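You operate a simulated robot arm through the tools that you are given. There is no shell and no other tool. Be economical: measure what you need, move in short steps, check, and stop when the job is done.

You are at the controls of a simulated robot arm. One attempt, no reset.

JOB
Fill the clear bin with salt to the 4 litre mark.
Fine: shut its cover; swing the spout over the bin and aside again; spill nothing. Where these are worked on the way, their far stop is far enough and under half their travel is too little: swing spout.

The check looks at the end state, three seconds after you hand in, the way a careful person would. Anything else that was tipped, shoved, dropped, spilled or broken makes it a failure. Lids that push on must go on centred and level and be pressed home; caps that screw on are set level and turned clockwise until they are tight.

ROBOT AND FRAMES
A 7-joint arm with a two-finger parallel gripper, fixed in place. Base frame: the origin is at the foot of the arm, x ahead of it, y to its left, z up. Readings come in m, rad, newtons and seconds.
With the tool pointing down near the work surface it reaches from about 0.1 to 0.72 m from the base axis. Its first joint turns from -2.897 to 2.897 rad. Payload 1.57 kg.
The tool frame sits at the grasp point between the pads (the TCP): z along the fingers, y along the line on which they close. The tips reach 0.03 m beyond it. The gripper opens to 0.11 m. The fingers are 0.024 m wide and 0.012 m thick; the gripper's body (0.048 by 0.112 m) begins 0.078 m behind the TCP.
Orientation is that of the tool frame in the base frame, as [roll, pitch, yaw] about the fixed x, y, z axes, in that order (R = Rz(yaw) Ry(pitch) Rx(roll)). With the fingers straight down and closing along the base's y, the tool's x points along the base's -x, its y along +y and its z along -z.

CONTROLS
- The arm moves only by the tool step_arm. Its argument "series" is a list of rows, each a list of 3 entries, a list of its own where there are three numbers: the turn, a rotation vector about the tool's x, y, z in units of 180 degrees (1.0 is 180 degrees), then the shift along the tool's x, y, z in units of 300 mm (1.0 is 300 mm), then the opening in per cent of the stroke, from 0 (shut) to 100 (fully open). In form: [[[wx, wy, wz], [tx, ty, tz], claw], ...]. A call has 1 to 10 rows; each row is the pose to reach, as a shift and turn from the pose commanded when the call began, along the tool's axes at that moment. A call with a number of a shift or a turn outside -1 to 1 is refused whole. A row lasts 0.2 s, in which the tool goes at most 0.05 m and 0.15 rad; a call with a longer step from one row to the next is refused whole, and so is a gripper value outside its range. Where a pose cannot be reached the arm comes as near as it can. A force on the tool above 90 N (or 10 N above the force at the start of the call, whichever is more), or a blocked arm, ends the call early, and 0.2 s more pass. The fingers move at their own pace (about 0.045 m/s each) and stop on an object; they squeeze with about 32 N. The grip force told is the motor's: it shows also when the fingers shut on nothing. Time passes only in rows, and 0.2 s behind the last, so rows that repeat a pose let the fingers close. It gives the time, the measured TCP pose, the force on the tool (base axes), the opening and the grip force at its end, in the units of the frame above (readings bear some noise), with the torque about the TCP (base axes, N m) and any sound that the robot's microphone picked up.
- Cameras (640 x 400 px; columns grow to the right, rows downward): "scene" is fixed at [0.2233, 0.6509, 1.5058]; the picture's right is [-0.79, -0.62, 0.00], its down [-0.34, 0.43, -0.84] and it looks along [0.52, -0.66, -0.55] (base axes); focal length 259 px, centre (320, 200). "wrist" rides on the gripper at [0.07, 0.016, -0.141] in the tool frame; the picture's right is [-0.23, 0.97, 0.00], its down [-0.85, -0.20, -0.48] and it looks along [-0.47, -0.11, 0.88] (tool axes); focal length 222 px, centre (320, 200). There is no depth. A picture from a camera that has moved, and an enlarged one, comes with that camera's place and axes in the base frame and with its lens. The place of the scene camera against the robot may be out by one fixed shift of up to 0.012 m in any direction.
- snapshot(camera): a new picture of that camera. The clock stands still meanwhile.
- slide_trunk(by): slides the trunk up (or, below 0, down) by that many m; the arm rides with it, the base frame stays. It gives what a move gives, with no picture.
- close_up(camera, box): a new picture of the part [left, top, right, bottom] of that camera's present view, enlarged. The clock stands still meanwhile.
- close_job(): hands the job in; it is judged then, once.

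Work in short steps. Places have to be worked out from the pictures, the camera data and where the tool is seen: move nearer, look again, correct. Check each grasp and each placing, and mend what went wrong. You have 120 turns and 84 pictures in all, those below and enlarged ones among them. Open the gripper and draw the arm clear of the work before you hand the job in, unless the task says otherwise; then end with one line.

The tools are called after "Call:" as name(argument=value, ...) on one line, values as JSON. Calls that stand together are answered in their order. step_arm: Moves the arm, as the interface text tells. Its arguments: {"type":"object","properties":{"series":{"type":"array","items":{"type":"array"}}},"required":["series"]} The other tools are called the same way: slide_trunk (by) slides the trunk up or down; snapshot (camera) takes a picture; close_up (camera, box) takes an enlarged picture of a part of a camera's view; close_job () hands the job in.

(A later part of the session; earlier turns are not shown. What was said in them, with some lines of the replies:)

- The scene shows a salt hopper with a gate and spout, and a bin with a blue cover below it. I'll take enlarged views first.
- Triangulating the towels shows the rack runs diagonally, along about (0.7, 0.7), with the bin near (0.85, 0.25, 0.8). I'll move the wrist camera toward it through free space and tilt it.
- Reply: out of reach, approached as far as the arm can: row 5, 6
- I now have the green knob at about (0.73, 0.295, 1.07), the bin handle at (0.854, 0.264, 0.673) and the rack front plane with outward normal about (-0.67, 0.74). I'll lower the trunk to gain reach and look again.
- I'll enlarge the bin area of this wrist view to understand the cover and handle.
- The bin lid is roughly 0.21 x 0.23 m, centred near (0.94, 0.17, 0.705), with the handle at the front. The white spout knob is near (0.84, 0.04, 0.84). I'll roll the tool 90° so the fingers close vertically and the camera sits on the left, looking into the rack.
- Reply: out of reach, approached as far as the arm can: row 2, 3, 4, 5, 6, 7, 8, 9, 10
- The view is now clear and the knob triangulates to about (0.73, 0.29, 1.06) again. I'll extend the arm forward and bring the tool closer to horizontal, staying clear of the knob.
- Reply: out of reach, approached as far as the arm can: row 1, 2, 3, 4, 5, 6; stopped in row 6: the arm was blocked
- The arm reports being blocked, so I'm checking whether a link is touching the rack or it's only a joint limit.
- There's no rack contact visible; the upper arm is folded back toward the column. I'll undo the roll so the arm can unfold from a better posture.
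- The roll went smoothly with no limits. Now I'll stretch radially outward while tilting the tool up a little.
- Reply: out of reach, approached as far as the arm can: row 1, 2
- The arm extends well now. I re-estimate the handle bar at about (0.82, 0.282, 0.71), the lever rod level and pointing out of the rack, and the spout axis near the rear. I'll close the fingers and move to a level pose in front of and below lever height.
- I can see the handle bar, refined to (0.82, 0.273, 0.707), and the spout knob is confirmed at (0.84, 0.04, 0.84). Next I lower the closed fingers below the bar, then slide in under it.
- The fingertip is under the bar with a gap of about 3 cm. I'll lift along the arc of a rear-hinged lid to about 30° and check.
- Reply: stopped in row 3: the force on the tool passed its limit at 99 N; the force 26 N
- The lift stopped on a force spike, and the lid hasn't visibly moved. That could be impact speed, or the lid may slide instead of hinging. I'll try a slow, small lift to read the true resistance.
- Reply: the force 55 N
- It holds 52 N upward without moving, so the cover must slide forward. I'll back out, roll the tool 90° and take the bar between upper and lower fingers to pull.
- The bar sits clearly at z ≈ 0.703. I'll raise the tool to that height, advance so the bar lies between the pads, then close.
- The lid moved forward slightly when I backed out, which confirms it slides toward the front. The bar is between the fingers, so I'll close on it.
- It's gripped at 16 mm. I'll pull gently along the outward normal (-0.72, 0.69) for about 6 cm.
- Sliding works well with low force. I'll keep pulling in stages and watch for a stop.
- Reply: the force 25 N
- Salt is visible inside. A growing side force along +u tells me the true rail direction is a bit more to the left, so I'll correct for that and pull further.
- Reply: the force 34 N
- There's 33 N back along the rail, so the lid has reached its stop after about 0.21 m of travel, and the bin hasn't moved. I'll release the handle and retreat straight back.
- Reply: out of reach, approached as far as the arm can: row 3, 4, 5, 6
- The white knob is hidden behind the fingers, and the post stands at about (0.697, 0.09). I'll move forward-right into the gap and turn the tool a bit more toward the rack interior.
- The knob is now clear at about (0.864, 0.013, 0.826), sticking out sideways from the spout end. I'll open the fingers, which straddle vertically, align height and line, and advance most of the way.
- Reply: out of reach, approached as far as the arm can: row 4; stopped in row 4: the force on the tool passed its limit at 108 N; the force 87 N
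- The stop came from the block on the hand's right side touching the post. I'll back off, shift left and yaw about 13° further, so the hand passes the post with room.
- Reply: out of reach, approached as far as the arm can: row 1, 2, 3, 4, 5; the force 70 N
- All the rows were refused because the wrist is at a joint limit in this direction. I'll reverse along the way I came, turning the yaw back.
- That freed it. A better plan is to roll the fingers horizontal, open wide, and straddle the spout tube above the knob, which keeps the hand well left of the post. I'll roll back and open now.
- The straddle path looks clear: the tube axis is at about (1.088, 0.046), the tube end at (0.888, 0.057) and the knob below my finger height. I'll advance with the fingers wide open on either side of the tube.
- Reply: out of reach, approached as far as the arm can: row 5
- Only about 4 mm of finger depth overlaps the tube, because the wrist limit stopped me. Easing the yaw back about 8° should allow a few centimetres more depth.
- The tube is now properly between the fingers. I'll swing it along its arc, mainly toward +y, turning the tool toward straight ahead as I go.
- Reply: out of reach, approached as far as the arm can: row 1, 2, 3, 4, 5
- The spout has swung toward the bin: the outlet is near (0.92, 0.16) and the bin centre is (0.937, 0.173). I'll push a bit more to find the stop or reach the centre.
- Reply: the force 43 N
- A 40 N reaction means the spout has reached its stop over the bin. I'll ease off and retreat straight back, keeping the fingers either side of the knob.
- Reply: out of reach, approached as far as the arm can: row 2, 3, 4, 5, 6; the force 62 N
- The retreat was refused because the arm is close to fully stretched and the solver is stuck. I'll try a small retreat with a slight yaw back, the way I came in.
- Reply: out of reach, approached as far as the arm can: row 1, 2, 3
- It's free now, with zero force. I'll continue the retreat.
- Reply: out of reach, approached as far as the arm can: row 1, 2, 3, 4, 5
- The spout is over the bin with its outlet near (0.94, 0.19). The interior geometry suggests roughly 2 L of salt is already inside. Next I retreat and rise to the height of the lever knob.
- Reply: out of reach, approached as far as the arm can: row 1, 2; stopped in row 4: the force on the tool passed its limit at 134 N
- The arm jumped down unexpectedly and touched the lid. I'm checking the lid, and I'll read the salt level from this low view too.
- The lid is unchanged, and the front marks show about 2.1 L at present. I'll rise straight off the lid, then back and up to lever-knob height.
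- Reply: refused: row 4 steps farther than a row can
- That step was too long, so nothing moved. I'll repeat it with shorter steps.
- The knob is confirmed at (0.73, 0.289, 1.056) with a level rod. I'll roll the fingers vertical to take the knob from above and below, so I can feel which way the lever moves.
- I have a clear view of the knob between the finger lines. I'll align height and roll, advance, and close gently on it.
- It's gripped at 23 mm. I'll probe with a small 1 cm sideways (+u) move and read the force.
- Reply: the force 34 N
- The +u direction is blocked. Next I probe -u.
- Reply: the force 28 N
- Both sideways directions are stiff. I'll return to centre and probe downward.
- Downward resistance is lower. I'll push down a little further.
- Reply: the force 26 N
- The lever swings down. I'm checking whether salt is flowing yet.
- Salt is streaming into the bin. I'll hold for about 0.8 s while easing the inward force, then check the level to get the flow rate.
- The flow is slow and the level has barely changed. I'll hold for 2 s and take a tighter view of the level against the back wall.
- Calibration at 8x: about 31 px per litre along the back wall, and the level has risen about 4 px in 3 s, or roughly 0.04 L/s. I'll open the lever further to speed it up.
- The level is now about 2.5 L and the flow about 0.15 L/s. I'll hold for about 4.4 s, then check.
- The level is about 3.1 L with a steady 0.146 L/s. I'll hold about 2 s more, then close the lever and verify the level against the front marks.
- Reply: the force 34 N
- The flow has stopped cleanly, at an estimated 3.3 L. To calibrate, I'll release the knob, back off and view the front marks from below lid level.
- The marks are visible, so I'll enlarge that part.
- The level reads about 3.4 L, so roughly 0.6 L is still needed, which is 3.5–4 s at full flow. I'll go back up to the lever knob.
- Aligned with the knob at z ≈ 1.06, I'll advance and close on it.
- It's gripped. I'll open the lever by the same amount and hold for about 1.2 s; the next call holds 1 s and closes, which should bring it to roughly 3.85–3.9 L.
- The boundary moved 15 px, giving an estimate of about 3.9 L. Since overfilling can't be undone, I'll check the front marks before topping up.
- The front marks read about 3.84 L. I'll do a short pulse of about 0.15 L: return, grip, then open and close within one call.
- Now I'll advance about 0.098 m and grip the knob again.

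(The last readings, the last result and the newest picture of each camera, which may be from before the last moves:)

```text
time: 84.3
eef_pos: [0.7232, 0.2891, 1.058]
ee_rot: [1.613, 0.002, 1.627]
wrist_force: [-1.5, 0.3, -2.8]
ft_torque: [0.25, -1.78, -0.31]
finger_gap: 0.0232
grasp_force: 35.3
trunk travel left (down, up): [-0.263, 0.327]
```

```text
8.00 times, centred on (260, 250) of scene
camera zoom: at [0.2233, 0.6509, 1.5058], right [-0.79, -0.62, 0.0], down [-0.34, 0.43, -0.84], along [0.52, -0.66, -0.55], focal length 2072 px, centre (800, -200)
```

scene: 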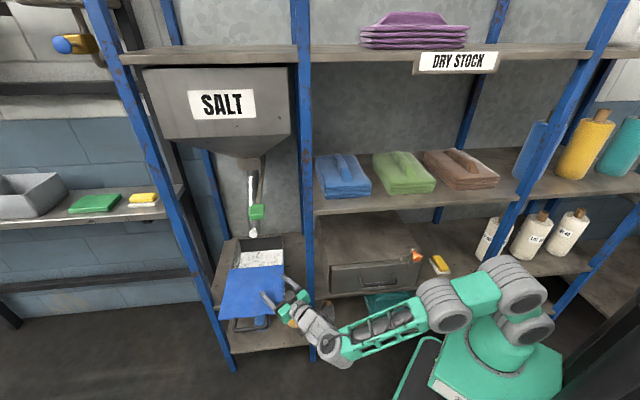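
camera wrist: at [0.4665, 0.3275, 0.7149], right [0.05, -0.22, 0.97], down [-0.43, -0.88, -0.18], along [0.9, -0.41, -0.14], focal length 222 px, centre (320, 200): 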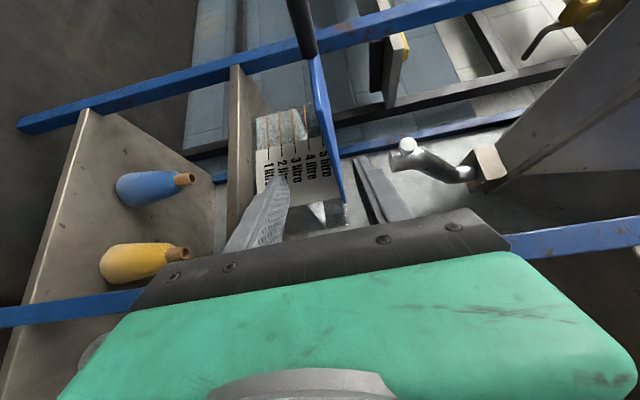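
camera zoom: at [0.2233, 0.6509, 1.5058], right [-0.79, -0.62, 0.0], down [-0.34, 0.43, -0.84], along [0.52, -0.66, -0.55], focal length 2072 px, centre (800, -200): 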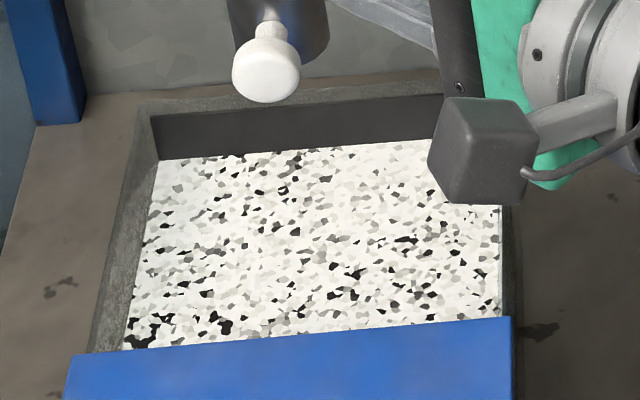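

The boundary rose 5 px, about +0.16 L, so the level is essentially 4.0 L with the lever back at its closed position. I'll release the lever, back off and drop to spout-knob height with the fingers closed.

Call:
step_arm(series=[[[0, 0, 0], [0, 0, 0], 50], [[0, 0, 0], [0, 0, 0], 50], [[0, 0, 0], [0, 0, -0.08], 50], [[0, 0, 0], [0, 0, -0.2], 50], [[0, 0, 0], [0, 0, -0.34], 50]])

Call:
step_arm(series=[[[0, 0, 0], [0, -0.15, 0], 0], [[0, 0, 0], [0, -0.3, 0], 0], [[0, 0, 0], [0, -0.45, 0], 0], [[0, 0, 0], [0, -0.6, 0], 0], [[0, 0, 0], [0, -0.73, 0.03], 0], [[0, 0, 0], [0, -0.75, 0.15], 0], [[0, 0, 0], [0, -0.75, 0.3], 0], [[0, 0, 0], [0, -0.75, 0.42], 0]])

Call:
snapshot(camera="wrist")

```text
time: 85.5
eef_pos: [0.6234, 0.2839, 1.0626]
ee_rot: [1.61, 0.002, 1.63]
wrist_force: [-0.5, -1.2, -1.0]
ft_torque: [0.0, -0.06, 0.0]
finger_gap: 0.055
grasp_force: 0.1
trunk travel left (down, up): [-0.263, 0.327]
```

```text
time: 87.3
eef_pos: [0.7371, 0.2921, 0.8325]
ee_rot: [1.608, 0.003, 1.63]
wrist_force: [-0.5, 0.2, 0.5]
ft_torque: [0.0, 0.02, 0.01]
finger_gap: 0.0
grasp_force: 20.8
trunk travel left (down, up): [-0.263, 0.327]
```

```text
16 pictures are left
camera wrist: at [0.5928, 0.3537, 0.8549], right [0.05, -0.22, 0.97], down [-0.43, -0.88, -0.18], along [0.9, -0.41, -0.14], focal length 222 px, centre (320, 200)
```

wrist: 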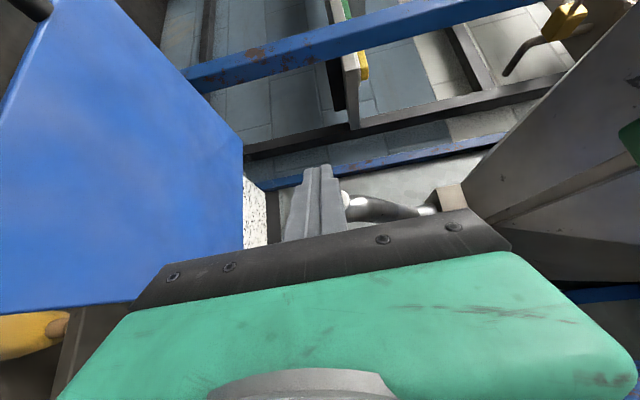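

The spout knob is at about (0.90, 0.209, 0.84). I'll bring the closed fingertips to its left side.

Call:
step_arm(series=[[[0, 0.0, 0], [-0.03, 0.03, 0.12], 0], [[0, -0.01, 0], [-0.06, 0.045, 0.24], 0], [[0, -0.02, 0], [-0.09, 0.045, 0.35], 0], [[0, -0.03, 0], [-0.12, 0.045, 0.45], 0]])

Call:
snapshot(camera="wrist")

```text
time: 88.3
eef_pos: [0.875, 0.2615, 0.8412]
ee_rot: [1.609, 0.005, 1.534]
wrist_force: [-1.2, 0.6, 0.3]
ft_torque: [-0.01, 0.05, 0.02]
finger_gap: 0.0001
grasp_force: 21.4
trunk travel left (down, up): [-0.263, 0.327]
```

```text
15 pictures are left
camera wrist: at [0.7375, 0.3363, 0.8634], right [0.03, -0.22, 0.97], down [-0.52, -0.84, -0.18], along [0.86, -0.5, -0.14], focal length 222 px, centre (320, 200)
```

wrist: 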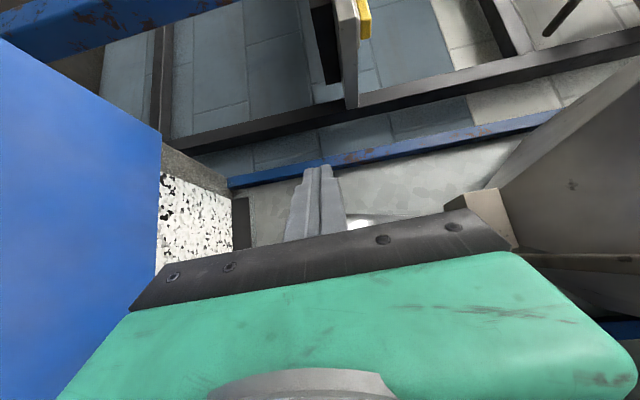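

The fingertips are left of the knob and tube. I'll sweep toward -y, turning the tool gradually, to push the spout aside.

Call:
step_arm(series=[[[0, -0.01, 0], [-0.06, 0, 0], 0], [[0, -0.02, 0], [-0.12, 0, 0], 0], [[0, -0.035, 0], [-0.19, 0, 0], 0], [[0, -0.05, 0], [-0.26, 0, 0], 0], [[0, -0.065, 0], [-0.33, 0, 0], 0], [[0, -0.08, 0], [-0.4, 0, 0], 0], [[0, -0.095, 0], [-0.46, 0, 0], 0], [[0, -0.11, 0], [-0.51, 0, 0], 0]])

Call:
close_up(camera="scene", box=[220, 160, 340, 280])

Call:
snapshot(camera="wrist")

```text
time: 89.7
eef_pos: [0.8653, 0.1733, 0.8435]
ee_rot: [1.611, 0.017, 1.334]
wrist_force: [-82.5, 45.8, 4.8]
ft_torque: [0.07, 0.29, -1.36]
finger_gap: 0.0
grasp_force: 21.5
trunk travel left (down, up): [-0.263, 0.327]
stopped in row 6: the force on the tool passed its limit at 98 N (the readings are from after the stop); the commanded pose is now the measured one
```

```text
3.33 times, centred on (280, 220) of scene
camera zoom: at [0.2233, 0.6509, 1.5058], right [-0.79, -0.62, 0.0], down [-0.34, 0.43, -0.84], along [0.52, -0.66, -0.55], focal length 863 px, centre (453, 133)
```

zoom: 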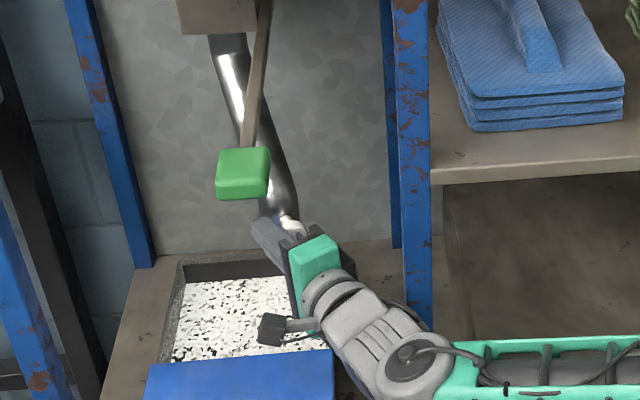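

```text
13 pictures are left
camera wrist: at [0.7452, 0.2749, 0.8635], right [-0.01, -0.21, 0.98], down [-0.67, -0.72, -0.17], along [0.74, -0.66, -0.13], focal length 222 px, centre (320, 200)
```

wrist: 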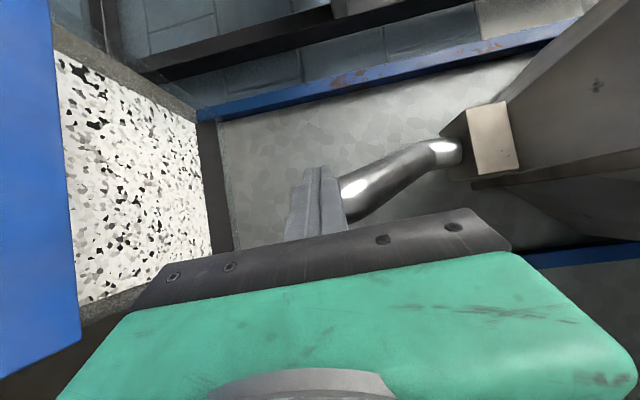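

The spout is about halfway aside, and the force shows the tip wedging radially into the tube. I'll back off about 1.5 cm and continue sweeping.

Call:
step_arm(series=[[[0, 0, 0], [0, 0, -0.03], 0], [[0, 0, 0], [0, 0, -0.055], 0], [[0, -0.005, 0], [-0.06, 0, -0.05], 0], [[0, -0.01, 0], [-0.12, 0, -0.04], 0], [[0, -0.02, 0], [-0.17, 0, -0.03], 0], [[0, -0.03, 0], [-0.22, 0, -0.02], 0], [[0, -0.04, 0], [-0.27, 0, -0.01], 0]])

Call:
close_up(camera="scene", box=[220, 160, 340, 280])

```text
time: 91.2
eef_pos: [0.8493, 0.1149, 0.8414]
ee_rot: [1.603, 0.04, 1.206]
wrist_force: [29.7, 79.4, -0.1]
ft_torque: [-0.46, 0.1, -14.15]
finger_gap: 0.0002
grasp_force: 21.6
trunk travel left (down, up): [-0.263, 0.327]
```

```text
3.33 times, centred on (280, 220) of scene
camera zoom: at [0.2233, 0.6509, 1.5058], right [-0.79, -0.62, 0.0], down [-0.34, 0.43, -0.84], along [0.52, -0.66, -0.55], focal length 863 px, centre (453, 133)
```

zoom: 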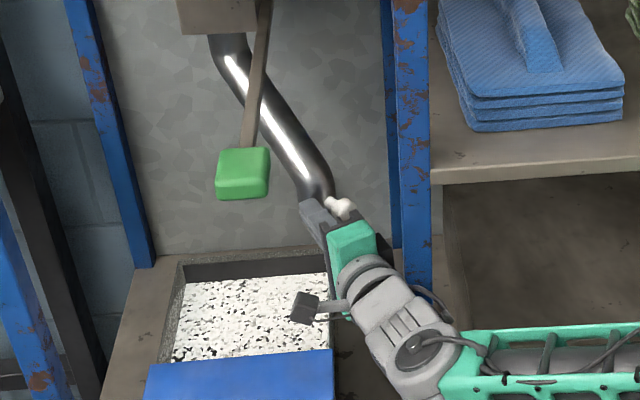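

The large torque shows the hand block touching the post again, with the spout about 85% aside. I'll back off, yaw more so the hand moves left, and push the last bit with the tip.

Call:
step_arm(series=[[[0, 0, 0], [0.06, 0, -0.03], 0], [[0, -0.03, 0], [0.06, 0, -0.03], 0], [[0, -0.06, 0], [0.05, 0, -0.02], 0], [[0, -0.075, 0], [0.03, 0, 0.0], 0], [[0, -0.075, 0], [0.01, 0, 0.03], 0], [[0, -0.075, 0], [-0.01, 0, 0.06], 0], [[0, -0.075, 0], [-0.03, 0, 0.09], 0]])

Call:
close_up(camera="scene", box=[220, 160, 340, 280])

```text
time: 92.5
eef_pos: [0.8491, 0.0798, 0.8377]
ee_rot: [1.609, 0.039, 0.938]
wrist_force: [-81.0, 34.9, -0.4]
ft_torque: [0.21, -0.62, -0.98]
finger_gap: 0.0
grasp_force: 21.4
trunk travel left (down, up): [-0.263, 0.327]
stopped in row 6: the force on the tool passed its limit at 107 N (the readings are from after the stop); the commanded pose is now the measured one
```

```text
3.33 times, centred on (280, 220) of scene
camera zoom: at [0.2233, 0.6509, 1.5058], right [-0.79, -0.62, 0.0], down [-0.34, 0.43, -0.84], along [0.52, -0.66, -0.55], focal length 863 px, centre (453, 133)
```

zoom: 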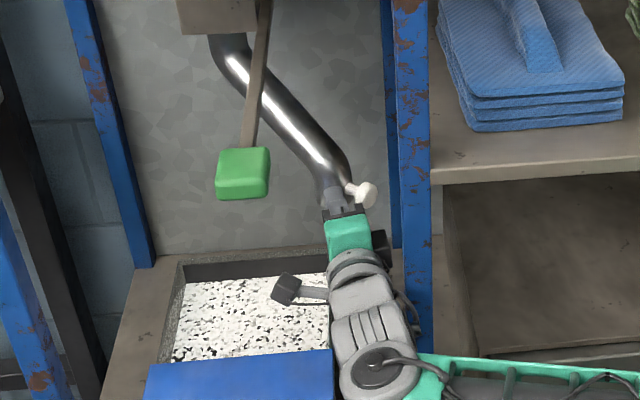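

The spout knob is back at its original aside position (within about 1 px). Now I'll retreat, turning the yaw back as I leave.

Call:
step_arm(series=[[[0, 0.01, 0], [0.03, 0.02, -0.04], 0], [[0, 0.025, 0], [0.06, 0.04, -0.1], 0], [[0, 0.045, 0], [0.1, 0.06, -0.2], 0], [[0, 0.065, 0], [0.14, 0.08, -0.3], 0], [[0, 0.085, 0], [0.18, 0.1, -0.4], 0], [[0, 0.1, 0], [0.22, 0.12, -0.5], 0]])

```text
time: 93.9
eef_pos: [0.7782, 0.2149, 0.8744]
ee_rot: [1.624, 0.024, 1.251]
wrist_force: [-0.1, -0.3, -0.5]
ft_torque: [-0.02, 0.0, 0.01]
finger_gap: 0.0
grasp_force: 21.3
trunk travel left (down, up): [-0.263, 0.327]
```

Clear. Next I'll move back to the lid handle's grasp pose, in front of the bar at about (0.673, 0.42, 0.703).

Call:
step_arm(series=[[[0, 0.012, 0], [0.05, 0, -0.13], 45], [[0, 0.024, 0], [0.1, 0, -0.26], 45], [[0, 0.036, 0], [0.15, 0, -0.39], 45], [[0, 0.048, 0], [0.2, 0, -0.52], 45], [[0, 0.06, 0], [0.25, 0, -0.65], 45], [[0, 0.072, 0], [0.3, 0, -0.78], 45], [[0, 0.082, 0], [0.35, 0, -0.9], 45], [[0, 0.092, 0], [0.39, -0.08, -0.99], 45], [[0, 0.092, 0], [0.39, -0.22, -0.99], 45], [[0, 0.092, 0], [0.39, -0.36, -0.99], 45]])

Call:
snapshot(camera="wrist")

```text
time: 96.1
eef_pos: [0.5238, 0.4206, 0.777]
ee_rot: [1.63, 0.007, 1.54]
wrist_force: [0.5, 0.5, -0.1]
ft_torque: [0.0, 0.01, 0.02]
finger_gap: 0.0494
grasp_force: 0.0
trunk travel left (down, up): [-0.263, 0.327]
```

```text
10 pictures are left
camera wrist: at [0.3873, 0.4945, 0.8015], right [0.05, -0.22, 0.97], down [-0.52, -0.84, -0.17], along [0.85, -0.49, -0.16], focal length 222 px, centre (320, 200)
```

wrist: 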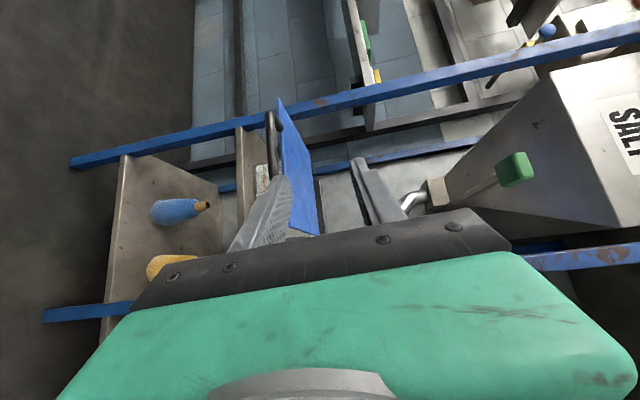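

The bar lies lower, as expected. I'll descend to z 0.703, advance so it sits between the pads, and close.

Call:
step_arm(series=[[[0, 0, 0], [0.005, -0.12, 0], 45], [[0, 0, 0], [0.01, -0.225, 0.03], 45], [[0, 0, 0], [0.013, -0.225, 0.15], 45], [[0, 0, 0], [0.013, -0.222, 0.28], 45], [[0, 0, 0], [0.013, -0.22, 0.38], 45], [[0, 0, 0], [0.013, -0.22, 0.453], 45], [[0, 0, 0], [0.013, -0.22, 0.453], 0], [[0, 0, 0], [0.013, -0.22, 0.453], 0], [[0, 0, 0], [0.013, -0.22, 0.453], 0], [[0, 0, 0], [0.013, -0.22, 0.453], 0]])

```text
time: 98.3
eef_pos: [0.6572, 0.418, 0.7043]
ee_rot: [1.632, 0.008, 1.539]
wrist_force: [1.1, 0.3, -2.6]
ft_torque: [0.71, -0.69, -0.01]
finger_gap: 0.0149
grasp_force: 30.7
trunk travel left (down, up): [-0.263, 0.327]
```

I've got the bar, gripped at 15 mm. I'll push the lid in along the reverse of the pull path, 0.1 m first.

Call:
step_arm(series=[[[0, 0, 0], [-0.048, 0.002, 0.046], 0], [[0, 0, 0], [-0.096, 0.005, 0.092], 0], [[0, 0, 0], [-0.145, 0.007, 0.138], 0], [[0, 0, 0], [-0.193, 0.01, 0.184], 0], [[0, 0, 0], [-0.241, 0.012, 0.23], 0]])

```text
time: 99.5
eef_pos: [0.7242, 0.3415, 0.7046]
ee_rot: [1.635, 0.01, 1.539]
wrist_force: [19.2, 18.4, -13.9]
ft_torque: [0.81, -0.6, 0.02]
finger_gap: 0.0151
grasp_force: 30.5
trunk travel left (down, up): [-0.263, 0.327]
```

There's some side force again, so I'll correct slightly toward +u and lower a touch, then continue 0.09 m.

Call:
step_arm(series=[[[0, 0, 0], [-0.017, -0.008, 0.045], 0], [[0, 0, 0], [-0.06, -0.004, 0.093], 0], [[0, 0, 0], [-0.1, 0, 0.14], 0], [[0, 0, 0], [-0.145, 0.002, 0.188], 0], [[0, 0, 0], [-0.187, 0.004, 0.236], 0]])

Call:
close_up(camera="scene", box=[200, 210, 320, 310])

```text
time: 100.7
eef_pos: [0.7932, 0.2796, 0.7037]
ee_rot: [1.629, 0.006, 1.536]
wrist_force: [-19.6, -20.0, -0.5]
ft_torque: [0.69, -0.73, -0.49]
finger_gap: 0.0151
grasp_force: 31.0
trunk travel left (down, up): [-0.263, 0.327]
```

```text
4.00 times, centred on (260, 260) of scene
camera zoom: at [0.2233, 0.6509, 1.5058], right [-0.79, -0.62, 0.0], down [-0.34, 0.43, -0.84], along [0.52, -0.66, -0.55], focal length 1036 px, centre (560, -40)
```

zoom: 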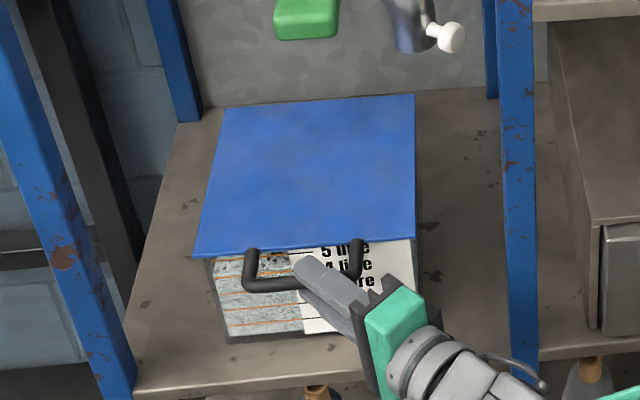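

There's about 6 mm left. I'll push gently the rest of the way until the stop, relieving the side force.

Call:
step_arm(series=[[[0, 0, 0], [-0.015, 0, 0.0], 0], [[0, 0, 0], [-0.03, 0, 0.01], 0], [[0, 0, 0], [-0.045, 0.001, 0.022], 0], [[0, 0, 0], [-0.06, 0.001, 0.034], 0]])

Call:
close_up(camera="scene", box=[200, 210, 320, 310])

```text
time: 101.7
eef_pos: [0.802, 0.2715, 0.7036]
ee_rot: [1.628, 0.006, 1.55]
wrist_force: [-8.0, 23.2, 7.5]
ft_torque: [0.19, -2.93, -0.76]
finger_gap: 0.0153
grasp_force: 31.8
trunk travel left (down, up): [-0.263, 0.327]
```

```text
4.00 times, centred on (260, 260) of scene
camera zoom: at [0.2233, 0.6509, 1.5058], right [-0.79, -0.62, 0.0], down [-0.34, 0.43, -0.84], along [0.52, -0.66, -0.55], focal length 1036 px, centre (560, -40)
```

zoom: 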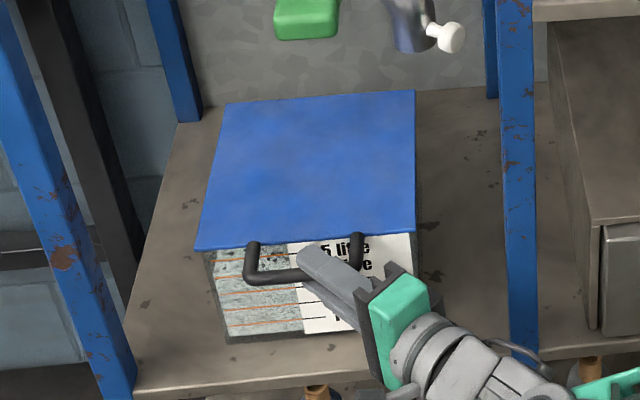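

The lid corner matches its original closed position and I feel the stop. I'll open wide and retreat straight back without touching the handle.

Call:
step_arm(series=[[[0, 0, 0], [0, 0, 0], 50], [[0, 0, 0], [0, 0, 0], 50], [[0, 0, 0], [0, 0, 0], 50], [[0, 0, 0], [0, 0, -0.08], 50], [[0, 0, 0], [0, 0, -0.2], 50], [[0, 0, 0], [0, 0, -0.35], 50], [[0, 0, 0], [0, 0, -0.5], 50]])

Call:
close_up(camera="scene", box=[200, 140, 340, 310])

Call:
close_up(camera="wrist", box=[220, 60, 380, 170])

```text
time: 103.3
eef_pos: [0.6567, 0.2688, 0.7094]
ee_rot: [1.629, 0.009, 1.539]
wrist_force: [-0.5, 0.0, 0.5]
ft_torque: [-0.02, -0.02, -0.02]
finger_gap: 0.055
grasp_force: 0.1
trunk travel left (down, up): [-0.263, 0.327]
```

```text
2.35 times, centred on (270, 225) of scene
camera zoom: at [0.2233, 0.6509, 1.5058], right [-0.79, -0.62, 0.0], down [-0.34, 0.43, -0.84], along [0.52, -0.66, -0.55], focal length 609 px, centre (438, 141)
```

zoom: 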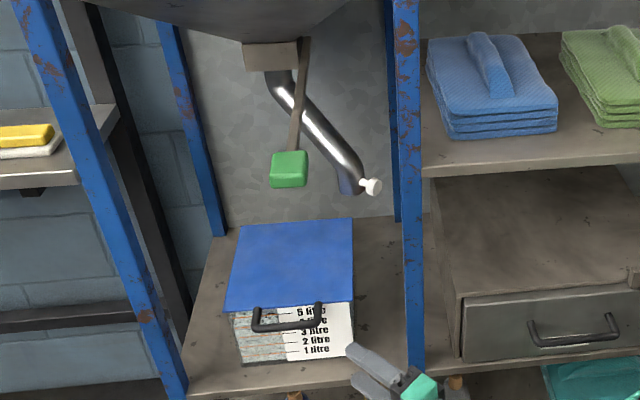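

```text
3.64 times, centred on (300, 115) of wrist
camera zoom: at [0.5192, 0.3432, 0.7343], right [0.05, -0.22, 0.97], down [-0.52, -0.84, -0.16], along [0.85, -0.5, -0.16], focal length 808 px, centre (393, 509)
```

zoom: 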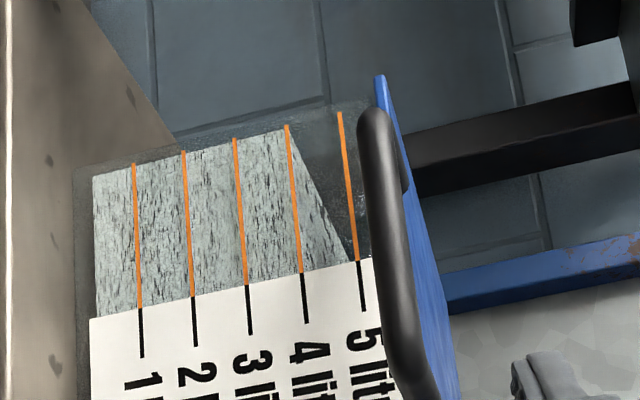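

The salt sits right at the 4 litre mark, the cover is shut, the spout is aside, the lever is closed and nothing is spilled. I'll draw the arm further back before handing in.

Call:
step_arm(series=[[[0, 0, 0], [0.03, 0.03, -0.12], 50], [[0, 0, 0], [0.06, 0.06, -0.24], 50], [[0, 0, 0], [0.1, 0.1, -0.36], 50], [[0, 0, 0], [0.1, 0.1, -0.36], 50]])

Call:
snapshot(camera="scene")

```text
time: 104.3
eef_pos: [0.5469, 0.3052, 0.7456]
ee_rot: [1.631, 0.006, 1.538]
wrist_force: [0.0, 0.0, -0.7]
ft_torque: [-0.02, 0.01, -0.02]
finger_gap: 0.0552
grasp_force: 0.0
trunk travel left (down, up): [-0.263, 0.327]
```

```text
5 pictures are left
```

scene: 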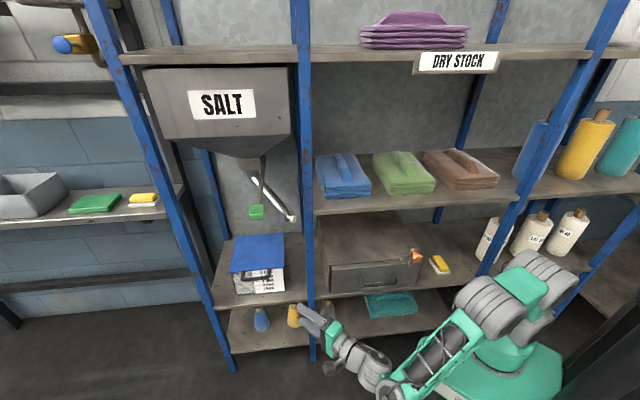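

Everything matches the starting arrangement, with the bin now filled to 4 L and the arm clear. I'm handing in.

Call:
close_job()

```text
The job is handed in.
```

The clear bin is filled to the 4 litre mark, its cover is shut, the gate lever is closed, the spout was swung over the bin and is aside again, and no spill shows in the last pictures.
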